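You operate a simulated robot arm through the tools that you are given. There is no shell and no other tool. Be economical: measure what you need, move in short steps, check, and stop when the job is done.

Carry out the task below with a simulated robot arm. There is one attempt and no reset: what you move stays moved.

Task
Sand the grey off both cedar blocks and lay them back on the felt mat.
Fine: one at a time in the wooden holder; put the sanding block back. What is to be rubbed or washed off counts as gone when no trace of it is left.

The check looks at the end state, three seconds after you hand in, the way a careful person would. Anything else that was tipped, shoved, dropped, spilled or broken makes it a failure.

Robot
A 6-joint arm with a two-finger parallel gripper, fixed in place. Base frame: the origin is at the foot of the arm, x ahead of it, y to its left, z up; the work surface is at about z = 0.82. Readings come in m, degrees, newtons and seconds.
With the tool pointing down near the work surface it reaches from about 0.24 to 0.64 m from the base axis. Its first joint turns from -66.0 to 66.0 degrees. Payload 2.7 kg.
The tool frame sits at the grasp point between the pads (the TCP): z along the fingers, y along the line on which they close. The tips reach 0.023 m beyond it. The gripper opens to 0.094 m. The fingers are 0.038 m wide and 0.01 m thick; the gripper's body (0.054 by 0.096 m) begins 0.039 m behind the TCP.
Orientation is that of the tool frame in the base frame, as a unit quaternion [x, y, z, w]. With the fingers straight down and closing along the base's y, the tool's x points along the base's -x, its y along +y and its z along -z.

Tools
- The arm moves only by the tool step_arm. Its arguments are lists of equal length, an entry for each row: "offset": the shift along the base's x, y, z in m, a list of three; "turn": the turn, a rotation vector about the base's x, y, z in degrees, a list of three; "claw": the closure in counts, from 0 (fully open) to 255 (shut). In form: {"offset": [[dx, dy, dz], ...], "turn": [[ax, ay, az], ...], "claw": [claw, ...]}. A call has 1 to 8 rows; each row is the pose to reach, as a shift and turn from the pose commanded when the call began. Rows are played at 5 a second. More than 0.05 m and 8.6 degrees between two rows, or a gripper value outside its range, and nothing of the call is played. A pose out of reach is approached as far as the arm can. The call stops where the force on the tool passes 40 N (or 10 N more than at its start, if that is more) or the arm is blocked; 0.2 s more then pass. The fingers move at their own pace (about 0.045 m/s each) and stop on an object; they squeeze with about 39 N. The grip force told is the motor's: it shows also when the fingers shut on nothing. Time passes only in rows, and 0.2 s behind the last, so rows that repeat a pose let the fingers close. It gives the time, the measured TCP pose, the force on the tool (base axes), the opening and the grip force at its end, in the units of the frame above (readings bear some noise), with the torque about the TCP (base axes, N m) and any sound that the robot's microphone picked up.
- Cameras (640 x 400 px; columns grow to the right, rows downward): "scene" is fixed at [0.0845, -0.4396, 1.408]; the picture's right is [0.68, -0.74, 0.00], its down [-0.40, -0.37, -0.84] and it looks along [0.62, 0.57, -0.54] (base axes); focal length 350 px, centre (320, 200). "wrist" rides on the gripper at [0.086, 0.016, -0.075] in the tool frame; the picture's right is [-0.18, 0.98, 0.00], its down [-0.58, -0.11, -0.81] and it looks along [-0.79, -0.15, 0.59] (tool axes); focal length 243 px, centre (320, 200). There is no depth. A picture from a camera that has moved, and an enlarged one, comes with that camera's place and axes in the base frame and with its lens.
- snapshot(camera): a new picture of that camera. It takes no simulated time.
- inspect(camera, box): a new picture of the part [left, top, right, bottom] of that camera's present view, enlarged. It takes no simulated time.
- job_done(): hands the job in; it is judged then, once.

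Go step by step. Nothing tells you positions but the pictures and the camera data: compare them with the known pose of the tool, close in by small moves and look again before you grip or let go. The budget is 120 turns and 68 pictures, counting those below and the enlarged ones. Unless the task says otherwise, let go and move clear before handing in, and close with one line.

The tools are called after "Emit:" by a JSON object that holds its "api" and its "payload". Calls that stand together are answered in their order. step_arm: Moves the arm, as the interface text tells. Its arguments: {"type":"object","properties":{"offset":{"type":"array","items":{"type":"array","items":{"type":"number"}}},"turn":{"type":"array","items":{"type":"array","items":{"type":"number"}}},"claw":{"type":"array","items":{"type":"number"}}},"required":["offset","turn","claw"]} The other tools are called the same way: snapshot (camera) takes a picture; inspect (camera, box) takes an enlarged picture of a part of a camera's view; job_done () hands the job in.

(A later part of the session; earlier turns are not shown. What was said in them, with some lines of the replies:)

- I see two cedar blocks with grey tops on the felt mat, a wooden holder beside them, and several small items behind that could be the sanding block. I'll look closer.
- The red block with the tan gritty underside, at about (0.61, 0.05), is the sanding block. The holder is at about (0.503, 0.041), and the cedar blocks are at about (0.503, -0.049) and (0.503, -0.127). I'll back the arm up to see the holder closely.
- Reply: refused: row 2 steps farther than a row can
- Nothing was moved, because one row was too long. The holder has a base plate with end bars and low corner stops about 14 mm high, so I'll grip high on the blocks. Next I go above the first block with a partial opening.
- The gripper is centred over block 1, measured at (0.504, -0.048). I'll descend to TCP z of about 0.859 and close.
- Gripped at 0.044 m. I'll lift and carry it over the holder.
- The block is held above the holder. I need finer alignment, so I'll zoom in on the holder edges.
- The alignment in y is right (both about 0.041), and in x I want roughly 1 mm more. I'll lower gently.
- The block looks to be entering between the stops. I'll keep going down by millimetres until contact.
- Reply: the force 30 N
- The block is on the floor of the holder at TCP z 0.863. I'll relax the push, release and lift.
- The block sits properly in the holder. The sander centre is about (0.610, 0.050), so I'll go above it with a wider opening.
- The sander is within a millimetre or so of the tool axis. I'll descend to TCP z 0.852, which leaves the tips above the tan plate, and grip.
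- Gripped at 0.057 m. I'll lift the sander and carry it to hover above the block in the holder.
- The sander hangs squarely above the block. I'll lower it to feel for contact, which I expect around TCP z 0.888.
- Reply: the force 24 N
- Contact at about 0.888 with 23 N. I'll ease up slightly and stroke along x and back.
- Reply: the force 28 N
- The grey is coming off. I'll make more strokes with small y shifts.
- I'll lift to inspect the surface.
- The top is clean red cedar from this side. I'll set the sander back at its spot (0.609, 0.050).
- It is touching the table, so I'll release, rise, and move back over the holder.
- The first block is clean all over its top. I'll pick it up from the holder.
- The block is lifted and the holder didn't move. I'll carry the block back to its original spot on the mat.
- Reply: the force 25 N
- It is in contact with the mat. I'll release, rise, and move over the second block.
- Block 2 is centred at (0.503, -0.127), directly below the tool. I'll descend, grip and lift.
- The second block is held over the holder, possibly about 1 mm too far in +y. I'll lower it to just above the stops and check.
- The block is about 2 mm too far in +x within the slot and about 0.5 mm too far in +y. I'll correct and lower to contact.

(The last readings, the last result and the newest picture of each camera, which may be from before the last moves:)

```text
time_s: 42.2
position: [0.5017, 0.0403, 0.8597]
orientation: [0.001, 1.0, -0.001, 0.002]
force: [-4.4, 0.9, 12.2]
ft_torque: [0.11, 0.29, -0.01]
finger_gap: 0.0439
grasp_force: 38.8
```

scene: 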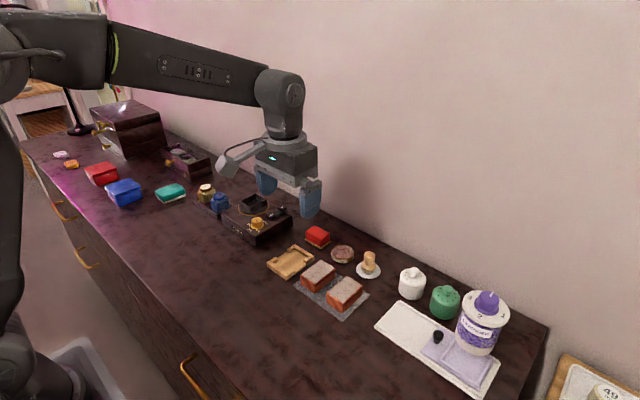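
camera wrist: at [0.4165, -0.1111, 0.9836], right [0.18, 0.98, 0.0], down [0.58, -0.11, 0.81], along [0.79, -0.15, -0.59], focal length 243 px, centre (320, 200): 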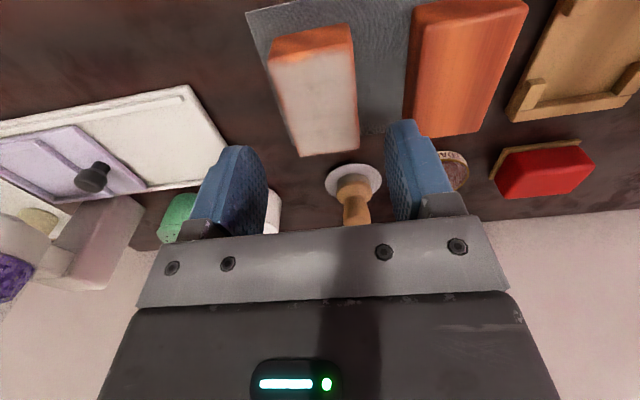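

Seated. I'll release, lift, and move over the sander.

Emit:
{"api": "step_arm", "payload": {"offset": [[0, 0, 0.001], [0, 0, 0.002], [0, 0, 0.002], [0, 0, 0.03], [0, 0, 0.07], [0.04, 0.005, 0.075], [0.08, 0.0095, 0.07], [0.107, 0.0095, 0.043]], "turn": [[0, 0, 0], [0, 0, 0], [0, 0, 0], [0, 0, 0], [0, 0, 0], [0, 0, 0], [0, 0, 0], [0, 0, 0]], "claw": [255, 80, 80, 80, 80, 43, 43, 43]}}

Emit:
{"api": "inspect", "payload": {"camera": "scene", "box": [250, 190, 370, 280]}}

Emit:
{"api": "snapshot", "payload": {"camera": "wrist"}}

```text
time_s: 44.0
position: [0.6077, 0.0491, 0.9019]
orientation: [0.001, 1.0, -0.001, 0.0]
force: [0.4, 0.5, 0.5]
ft_torque: [0.06, 0.01, -0.01]
finger_gap: 0.0778
grasp_force: 0.0
```

```text
4.44 times, centred on (310, 235) of scene
camera zoom: at [0.0845, -0.4396, 1.408], right [0.68, -0.74, 0.0], down [-0.4, -0.37, -0.84], along [0.62, 0.57, -0.54], focal length 1555 px, centre (364, 44)
```

zoom: 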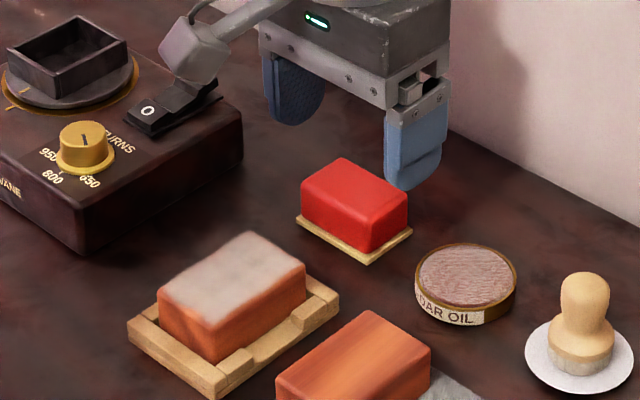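

```text
31 pictures are left
camera wrist: at [0.5211, 0.0651, 0.9763], right [0.19, 0.98, 0.0], down [0.58, -0.11, 0.81], along [0.79, -0.15, -0.59], focal length 243 px, centre (320, 200)
```

wrist: 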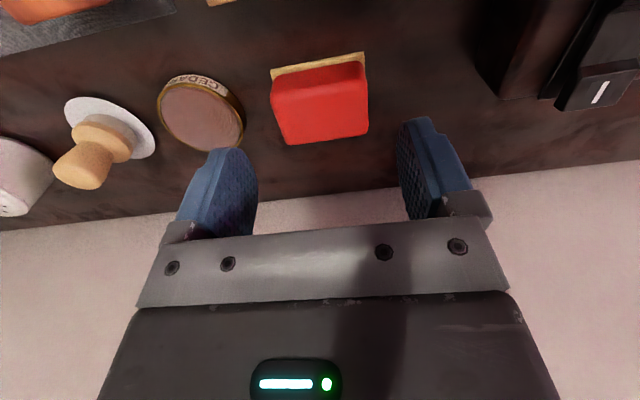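

The block is well seated and the sander sits as before. I'll grip it and carry it over the second block.

Emit:
{"api": "step_arm", "payload": {"offset": [[0, 0, -0.025], [0, 0, -0.05], [0, 0, -0.05], [0, 0, -0.05], [0, 0, -0.05], [0, 0, -0.05]], "turn": [[0, 0, 0], [0, 0, 0], [0, 0, 0], [0, 0, 0], [0, 0, 0], [0, 0, 0]], "claw": [43, 43, 43, 255, 255, 255]}}

Emit:
{"api": "step_arm", "payload": {"offset": [[0, 0, 0.04], [0, 0, 0.07], [-0.04, -0.004, 0.075], [-0.08, -0.008, 0.075], [-0.106, -0.009, 0.065], [-0.106, -0.009, 0.045], [-0.106, -0.009, 0.038], [-0.106, -0.009, 0.038]], "turn": [[0, 0, 0], [0, 0, 0], [0, 0, 0], [0, 0, 0], [0, 0, 0], [0, 0, 0], [0, 0, 0], [0, 0, 0]], "claw": [255, 255, 255, 255, 255, 255, 255, 255]}}

Emit:
{"api": "step_arm", "payload": {"offset": [[0, 0, -0.001], [0, 0, -0.002], [0, 0, -0.0025]], "turn": [[0, 0, 0], [0, 0, 0], [0, 0, 0]], "claw": [255, 255, 255]}}

```text
time_s: 45.4
position: [0.6071, 0.0503, 0.8536]
orientation: [0.0, 1.0, 0.0, 0.0]
force: [0.0, 0.3, 0.0]
ft_torque: [-0.01, 0.02, 0.01]
finger_gap: 0.0573
grasp_force: 38.9
```

```text
time_s: 47.2
position: [0.5045, 0.0414, 0.8918]
orientation: [0.001, 1.0, 0.0, 0.001]
force: [0.0, 0.0, -0.4]
ft_torque: [-0.01, -0.03, 0.0]
finger_gap: 0.0571
grasp_force: 38.7
```

```text
time_s: 48.0
position: [0.5044, 0.0396, 0.8888]
orientation: [0.0, 1.0, -0.001, 0.002]
force: [0.3, 0.4, 0.1]
ft_torque: [0.02, 0.03, -0.02]
finger_gap: 0.0574
grasp_force: 39.5
```

Emit:
{"api": "step_arm", "payload": {"offset": [[0, 0, -0.0005], [0, 0, -0.001], [0, 0, -0.001]], "turn": [[0, 0, 0], [0, 0, 0], [0, 0, 0]], "claw": [255, 255, 255]}}

```text
time_s: 48.8
position: [0.5047, 0.0415, 0.8885]
orientation: [0.0, 1.0, -0.002, 0.002]
force: [-1.6, -1.2, 9.6]
ft_torque: [-0.1, 0.12, 0.02]
finger_gap: 0.0573
grasp_force: 39.0
```

Contact with 10 N. I'll repeat the same strokes.

Emit:
{"api": "step_arm", "payload": {"offset": [[0, 0, -0.0003], [0.012, 0, -0.0003], [0.023, 0, -0.0003], [0.01, 0, -0.0003], [-0.002, 0, -0.0003], [-0.012, 0, -0.0003], [-0.023, 0, -0.0003], [0, 0, -0.0003]], "turn": [[0, 0, 0], [0, 0, 0], [0, 0, 0], [0, 0, 0], [0, 0, 0], [0, 0, 0], [0, 0, 0], [0, 0, 0]], "claw": [255, 255, 255, 255, 255, 255, 255, 255]}}

Emit:
{"api": "step_arm", "payload": {"offset": [[-0.012, -0.003, 0.0], [-0.024, -0.003, 0.0], [-0.01, -0.003, 0.0], [0.005, -0.003, 0.0], [0.018, -0.003, 0.0], [0.026, 0.0, 0.0], [0.012, 0.003, 0.0], [0, 0.003, 0.0]], "turn": [[0, 0, 0], [0, 0, 0], [0, 0, 0], [0, 0, 0], [0, 0, 0], [0, 0, 0], [0, 0, 0], [0, 0, 0]], "claw": [255, 255, 255, 255, 255, 255, 255, 255]}}

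Emit:
{"api": "step_arm", "payload": {"offset": [[-0.012, 0, 0.0], [-0.024, 0, 0.0], [-0.01, 0, 0.0], [0.005, 0, 0.0], [0.018, 0, 0.0], [0.026, 0.0, 0.0], [0.012, -0.003, 0.0], [0, -0.003, 0.0]], "turn": [[0, 0, 0], [0, 0, 0], [0, 0, 0], [0, 0, 0], [0, 0, 0], [0, 0, 0], [0, 0, 0], [0, 0, 0]], "claw": [255, 255, 255, 255, 255, 255, 255, 255]}}

Emit:
{"api": "step_arm", "payload": {"offset": [[0, 0, 0.03], [0.03, 0.005, 0.06], [0.07, 0.009, 0.07], [0.07, 0.009, 0.07]], "turn": [[0, 0, 0], [0, 0, 0], [0, 0, 0], [0, 0, 0]], "claw": [255, 255, 255, 255]}}

Emit:
{"api": "inspect", "payload": {"camera": "scene", "box": [260, 220, 340, 280]}}

```text
time_s: 50.6
position: [0.5023, 0.0417, 0.886]
orientation: [0.001, 1.0, -0.001, -0.001]
force: [-14.1, 0.5, 31.7]
ft_torque: [0.06, 0.41, 0.01]
finger_gap: 0.0573
grasp_force: 39.3
```

```text
time_s: 52.4
position: [0.5018, 0.0427, 0.8847]
orientation: [0.001, 1.0, -0.002, -0.001]
force: [0.4, -0.3, -0.6]
ft_torque: [0.02, 0.0, -0.03]
finger_gap: 0.0572
grasp_force: 39.0
```

```text
time_s: 54.2
position: [0.5022, 0.0417, 0.8872]
orientation: [0.002, 1.0, -0.002, 0.0]
force: [-0.5, -0.6, -0.9]
ft_torque: [-0.01, 0.02, -0.03]
finger_gap: 0.0573
grasp_force: 39.1
```

```text
time_s: 55.2
position: [0.5716, 0.0484, 0.9561]
orientation: [0.0, 1.0, 0.0, 0.001]
force: [0.2, 0.4, -0.9]
ft_torque: [0.03, 0.03, -0.01]
finger_gap: 0.0576
grasp_force: 39.2
```

```text
6.67 times, centred on (300, 250) of scene
camera zoom: at [0.0846, -0.4396, 1.408], right [0.68, -0.74, 0.0], down [-0.4, -0.37, -0.84], along [0.62, 0.57, -0.54], focal length 2333 px, centre (453, -133)
```

zoom: 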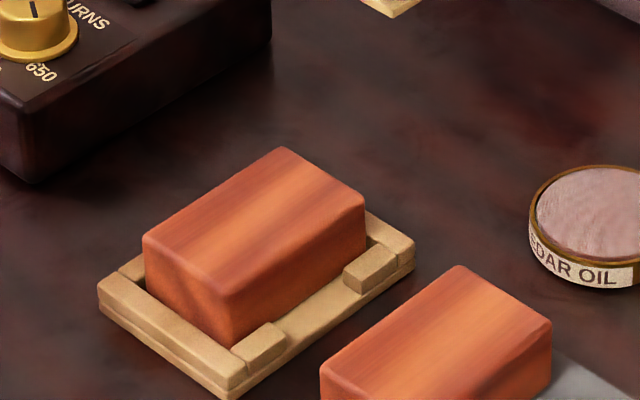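

It looks clean. Before putting the sander down, I'll check the whole top from the wrist camera and look at how the sander sits in the grip.

Emit:
{"api": "step_arm", "payload": {"offset": [[-0.04, 0, 0.025], [-0.085, -0.005, 0.035], [-0.1, -0.009, 0.035], [-0.1, -0.009, 0.035]], "turn": [[0, 0, 0], [0, 0, 0], [0, 0, 0], [0, 0, 0]], "claw": [255, 255, 255, 255]}}

Emit:
{"api": "inspect", "payload": {"camera": "wrist", "box": [230, 0, 410, 130]}}

Emit:
{"api": "inspect", "payload": {"camera": "scene", "box": [230, 160, 350, 270]}}

```text
time_s: 56.2
position: [0.4713, 0.0405, 0.9901]
orientation: [0.001, 1.0, 0.0, 0.001]
force: [0.4, 0.3, -0.8]
ft_torque: [-0.02, 0.01, 0.03]
finger_gap: 0.0573
grasp_force: 39.1
```

```text
3.08 times, centred on (320, 65) of wrist
camera zoom: at [0.3855, 0.0555, 1.0647], right [0.18, 0.98, 0.0], down [0.58, -0.11, 0.81], along [0.79, -0.15, -0.59], focal length 746 px, centre (320, 615)
```

zoom: 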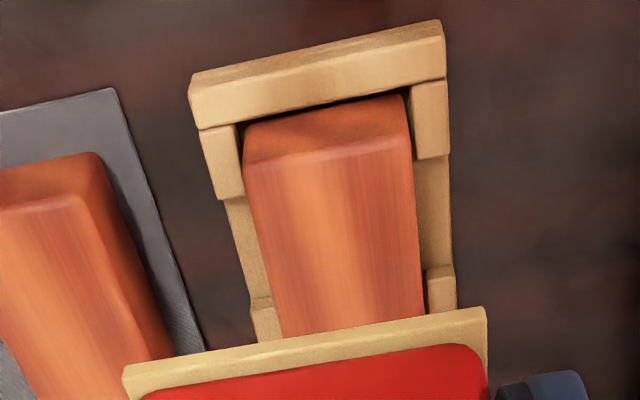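

```text
3.64 times, centred on (290, 215) of scene
camera zoom: at [0.0845, -0.4396, 1.408], right [0.68, -0.74, 0.0], down [-0.4, -0.37, -0.84], along [0.62, 0.57, -0.54], focal length 1272 px, centre (429, 146)
```

zoom: 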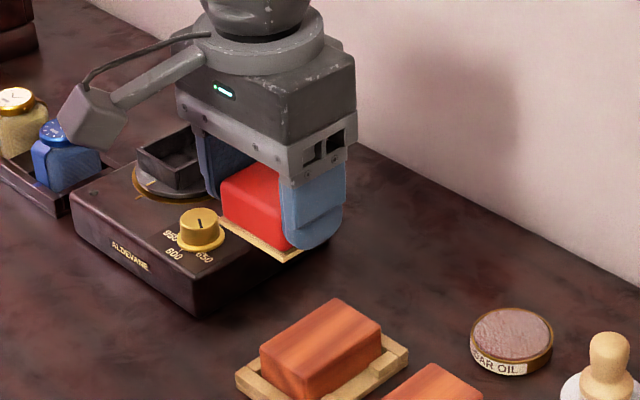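

Both blocks are clean. The sander is pitched slightly in the grip, and it should level out on the table. I'll carry it home.

Emit:
{"api": "step_arm", "payload": {"offset": [[0.04, 0.003, 0], [0.085, 0.006, -0.01], [0.125, 0.009, -0.02], [0.136, 0.009, -0.06], [0.136, 0.009, -0.1], [0.136, 0.009, -0.128], [0.136, 0.009, -0.133], [0.136, 0.009, -0.133]], "turn": [[0, 0, 0], [0, 0, 0], [0, 0, 0], [0, 0, 0], [0, 0, 0], [0, 0, 0], [0, 0, 0], [0, 0, 0]], "claw": [255, 255, 255, 255, 255, 255, 255, 255]}}

Emit:
{"api": "inspect", "payload": {"camera": "scene", "box": [280, 190, 360, 260]}}

```text
time_s: 58.0
position: [0.609, 0.0502, 0.8591]
orientation: [0.0, 1.0, -0.001, 0.001]
force: [-0.2, 0.0, -1.4]
ft_torque: [0.03, 0.01, 0.0]
finger_gap: 0.0571
grasp_force: 38.5
```

```text
5.71 times, centred on (320, 225) of scene
camera zoom: at [0.0846, -0.4396, 1.408], right [0.68, -0.74, 0.0], down [-0.4, -0.37, -0.84], along [0.62, 0.57, -0.54], focal length 2000 px, centre (320, 57)
```

zoom: 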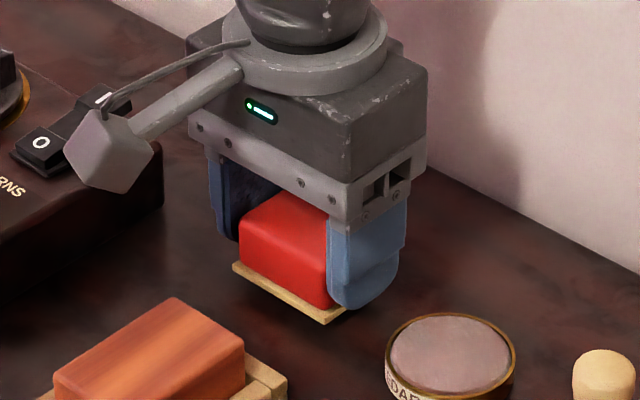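

Emit:
{"api": "step_arm", "payload": {"offset": [[0, 0, -0.003], [0, 0, -0.005], [0, 0, -0.006], [0, 0, -0.007], [0, 0, -0.0075]], "turn": [[0, 0, 0], [0, 0, 0], [0, 0, 0], [0, 0, 0], [0, 0, 0]], "claw": [255, 255, 255, 255, 255]}}

```text
time_s: 59.2
position: [0.6083, 0.0512, 0.8503]
orientation: [0.0, 1.0, -0.001, 0.001]
force: [-0.3, -0.7, -0.9]
ft_torque: [0.0, 0.02, 0.01]
finger_gap: 0.0573
grasp_force: 39.1
```

Emit:
{"api": "step_arm", "payload": {"offset": [[0, 0, -0.0007], [0, 0, -0.0014], [0, 0, -0.002], [0, 0, -0.0025]], "turn": [[0, 0, 0], [0, 0, 0], [0, 0, 0], [0, 0, 0]], "claw": [255, 255, 255, 255]}}

Emit:
{"api": "inspect", "payload": {"camera": "scene", "box": [280, 190, 360, 260]}}

```text
time_s: 60.2
position: [0.6089, 0.0488, 0.8505]
orientation: [0.0, 1.0, -0.002, 0.002]
force: [-5.8, -1.5, 11.9]
ft_torque: [0.23, 0.22, 0.12]
finger_gap: 0.0571
grasp_force: 38.3
```

```text
5.71 times, centred on (320, 225) of scene
camera zoom: at [0.0842, -0.4397, 1.408], right [0.68, -0.74, 0.0], down [-0.4, -0.37, -0.84], along [0.62, 0.57, -0.54], focal length 2000 px, centre (320, 57)
```

zoom: 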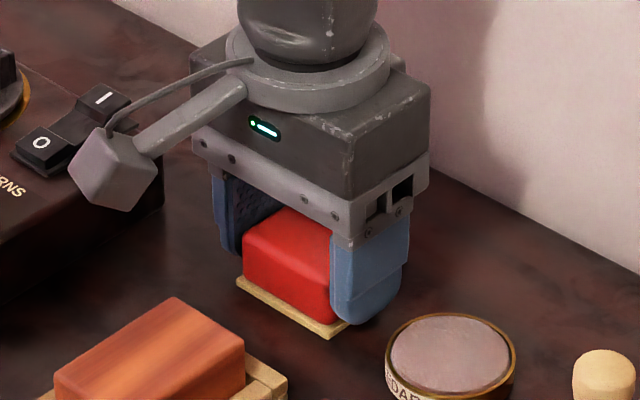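

The sander is on the table. I'll release, lift, and return above the holder.

Emit:
{"api": "step_arm", "payload": {"offset": [[0, 0, 0.001], [0, 0, 0.002], [0, 0, 0.002], [0, 0, 0.04], [0, 0, 0.08], [-0.03, -0.003, 0.12], [-0.075, -0.006, 0.125], [-0.12, -0.009, 0.13]], "turn": [[0, 0, 0], [0, 0, 0], [0, 0, 0], [0, 0, 0], [0, 0, 0], [0, 0, 0], [0, 0, 0], [0, 0, 0]], "claw": [255, 43, 43, 43, 43, 43, 76, 76]}}

Emit:
{"api": "snapshot", "payload": {"camera": "wrist"}}

Emit:
{"api": "inspect", "payload": {"camera": "wrist", "box": [240, 0, 400, 130]}}

```text
time_s: 62.0
position: [0.4865, 0.0401, 0.9823]
orientation: [0.001, 1.0, -0.001, 0.002]
force: [1.0, 0.1, -0.6]
ft_torque: [-0.03, -0.02, -0.04]
finger_gap: 0.0656
grasp_force: 0.0
```

```text
25 pictures are left
camera wrist: at [0.4019, 0.0567, 1.0574], right [0.19, 0.98, 0.0], down [0.58, -0.11, 0.81], along [0.79, -0.15, -0.59], focal length 243 px, centre (320, 200)
```

wrist: 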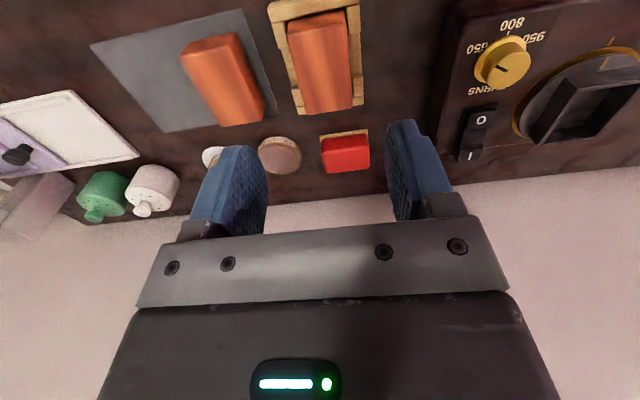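

```text
3.08 times, centred on (320, 65) of wrist
camera zoom: at [0.4019, 0.0567, 1.0574], right [0.19, 0.98, 0.0], down [0.58, -0.11, 0.81], along [0.79, -0.15, -0.59], focal length 746 px, centre (320, 615)
```

zoom: 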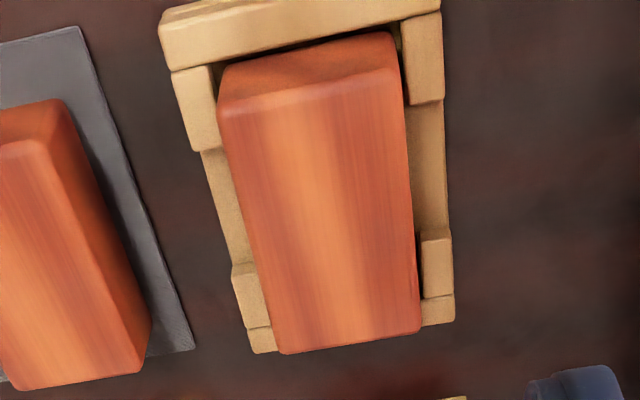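

The second block is entirely clean and the sander is home. I'll pick up the block.

Emit:
{"api": "step_arm", "payload": {"offset": [[0.013, -0.0005, -0.03], [0.013, -0.0005, -0.07], [0.013, -0.0005, -0.1], [0.013, -0.0005, -0.1157], [0.013, -0.0005, -0.1157], [0.013, -0.0005, -0.1157], [0.013, -0.0005, -0.1157], [0.013, -0.0005, -0.1157]], "turn": [[0, 0, 0], [0, 0, 0], [0, 0, 0], [0, 0, 0], [0, 0, 0], [0, 0, 0], [0, 0, 0], [0, 0, 0]], "claw": [76, 76, 76, 76, 76, 255, 255, 255]}}

Emit:
{"api": "step_arm", "payload": {"offset": [[0, 0, 0.02], [0, 0, 0.05], [0, 0, 0.085], [0, -0.045, 0.085], [0, -0.09, 0.085], [0, -0.135, 0.085], [0, -0.1675, 0.085], [0, -0.1675, 0.05]], "turn": [[0, 0, 0], [0, 0, 0], [0, 0, 0], [0, 0, 0], [0, 0, 0], [0, 0, 0], [0, 0, 0], [0, 0, 0]], "claw": [255, 255, 255, 255, 255, 255, 255, 255]}}

Emit:
{"api": "inspect", "payload": {"camera": "scene", "box": [250, 190, 390, 310]}}

```text
time_s: 63.8
position: [0.5014, 0.0418, 0.8625]
orientation: [0.001, 1.0, -0.001, 0.001]
force: [-0.8, 0.3, -0.2]
ft_torque: [0.01, 0.01, -0.01]
finger_gap: 0.0439
grasp_force: 39.3
```

```text
time_s: 65.6
position: [0.5034, -0.1262, 0.9149]
orientation: [0.0, 1.0, -0.001, 0.001]
force: [0.6, 0.0, -0.7]
ft_torque: [0.03, 0.0, -0.01]
finger_gap: 0.0438
grasp_force: 38.7
```

```text
3.33 times, centred on (320, 250) of scene
camera zoom: at [0.0845, -0.4396, 1.408], right [0.68, -0.74, 0.0], down [-0.4, -0.37, -0.84], along [0.62, 0.57, -0.54], focal length 1166 px, centre (320, 33)
```

zoom: 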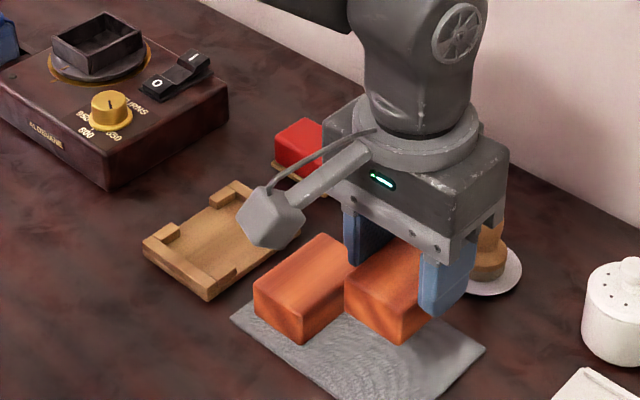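

Now I'll lower the second block onto its original place on the mat.

Emit:
{"api": "step_arm", "payload": {"offset": [[0, 0, -0.025], [0, 0, -0.045], [0, 0, -0.05], [0, 0, -0.0515], [0, 0, -0.0525], [0, 0, -0.0535]], "turn": [[0, 0, 0], [0, 0, 0], [0, 0, 0], [0, 0, 0], [0, 0, 0], [0, 0, 0]], "claw": [255, 255, 255, 255, 255, 255]}}

Emit:
{"api": "step_arm", "payload": {"offset": [[0, 0, -0.0005], [0, 0, -0.001], [0, 0, -0.001]], "turn": [[0, 0, 0], [0, 0, 0], [0, 0, 0]], "claw": [255, 255, 255]}}

```text
time_s: 67.0
position: [0.5013, -0.1267, 0.8599]
orientation: [0.0, 1.0, -0.001, 0.001]
force: [0.3, -0.3, -0.2]
ft_torque: [-0.01, -0.01, -0.02]
finger_gap: 0.0436
grasp_force: 39.5
```

```text
time_s: 67.8
position: [0.5029, -0.1263, 0.8602]
orientation: [0.0, 1.0, -0.002, 0.001]
force: [-4.5, 2.6, 12.2]
ft_torque: [0.17, 0.24, 0.03]
finger_gap: 0.0436
grasp_force: 38.4
```

Contact. I'll release, rise and move clear.

Emit:
{"api": "step_arm", "payload": {"offset": [[0, 0, 0.001], [0, 0, 0.001], [0, 0, 0.001], [0, 0, 0.04], [0, 0, 0.09], [-0.02, 0.03, 0.12], [-0.05, 0.06, 0.14], [-0.08, 0.09, 0.16]], "turn": [[0, 0, 0], [0, 0, 0], [0, 0, 0], [0, 0, 0], [0, 0, 0], [0, 0, 0], [0, 0, 0], [0, 0, 0]], "claw": [255, 76, 76, 76, 76, 76, 76, 76]}}

Emit:
{"api": "step_arm", "payload": {"offset": [[-0.03, 0, 0.03], [-0.06, 0, 0.06], [-0.06, 0, 0.06]], "turn": [[0, 0, 0], [0, 0, 0], [0, 0, 0]], "claw": [76, 76, 76]}}

Emit:
{"api": "inspect", "payload": {"camera": "scene", "box": [250, 210, 410, 320]}}

Emit:
{"api": "snapshot", "payload": {"camera": "wrist"}}

Emit:
{"api": "inspect", "payload": {"camera": "wrist", "box": [180, 0, 440, 170]}}

```text
time_s: 69.6
position: [0.4232, -0.0346, 1.0185]
orientation: [0.0, 1.0, -0.001, 0.001]
force: [-0.8, 0.4, 0.9]
ft_torque: [-0.04, 0.02, -0.02]
finger_gap: 0.0661
grasp_force: 0.1
```

```text
time_s: 70.4
position: [0.36, -0.0368, 1.0793]
orientation: [0.001, 1.0, 0.0, 0.001]
force: [-1.1, 0.2, 1.0]
ft_torque: [-0.03, -0.03, 0.0]
finger_gap: 0.066
grasp_force: 0.1
```

```text
3.64 times, centred on (330, 265) of scene
camera zoom: at [0.0845, -0.4396, 1.408], right [0.68, -0.74, 0.0], down [-0.4, -0.37, -0.84], along [0.62, 0.57, -0.54], focal length 1272 px, centre (284, -36)
```

zoom: 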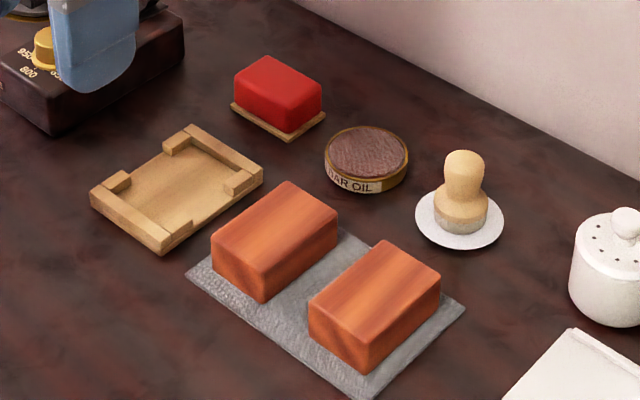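

```text
21 pictures are left
camera wrist: at [0.2747, -0.02, 1.1549], right [0.18, 0.98, 0.0], down [0.58, -0.11, 0.81], along [0.79, -0.15, -0.59], focal length 243 px, centre (320, 200)
```

wrist: 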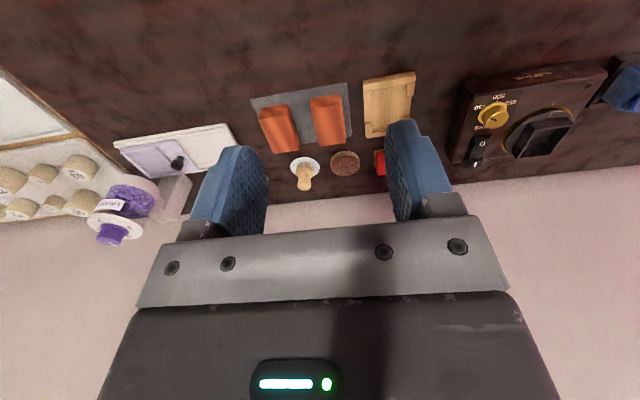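

```text
2.35 times, centred on (310, 85) of wrist
camera zoom: at [0.2747, -0.02, 1.1549], right [0.18, 0.98, 0.0], down [0.58, -0.11, 0.81], along [0.79, -0.15, -0.59], focal length 571 px, centre (344, 471)
```

zoom: 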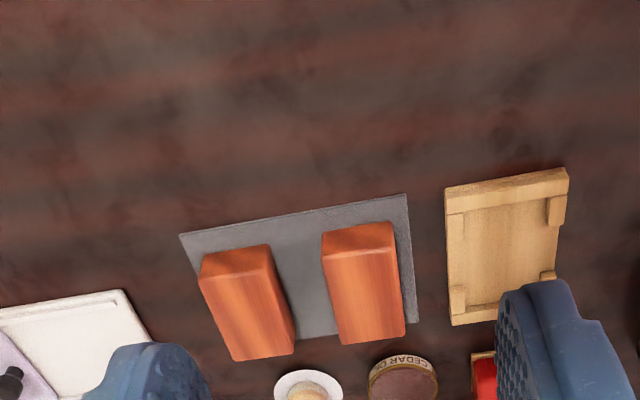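

Everything is back in place. I'll take one close look for faint traces of grey.

Emit:
{"api": "inspect", "payload": {"camera": "scene", "box": [295, 255, 370, 312]}}

```text
7.02 times, centred on (332, 284) of scene
camera zoom: at [0.0845, -0.4396, 1.408], right [0.68, -0.74, 0.0], down [-0.4, -0.37, -0.84], along [0.62, 0.57, -0.54], focal length 2456 px, centre (232, -386)
```

zoom: 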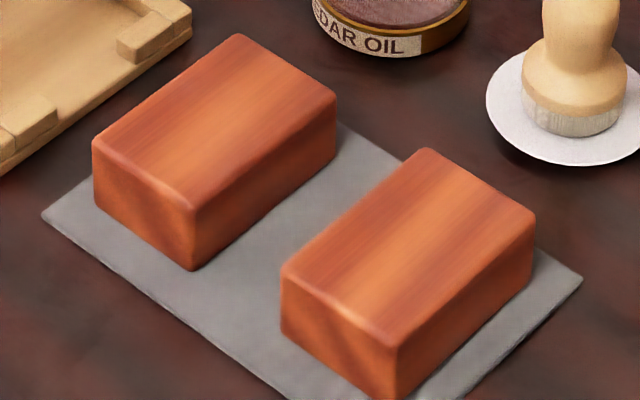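

There is no grey left on either block, and the arm is clear, so I'm handing in.

Emit:
{"api": "job_done", "payload": {}}

```text
The job is handed in.
```

Both cedar blocks are sanded with no grey visible and lie back on the felt mat; the sanding block is back in its place and the holder didn't move.
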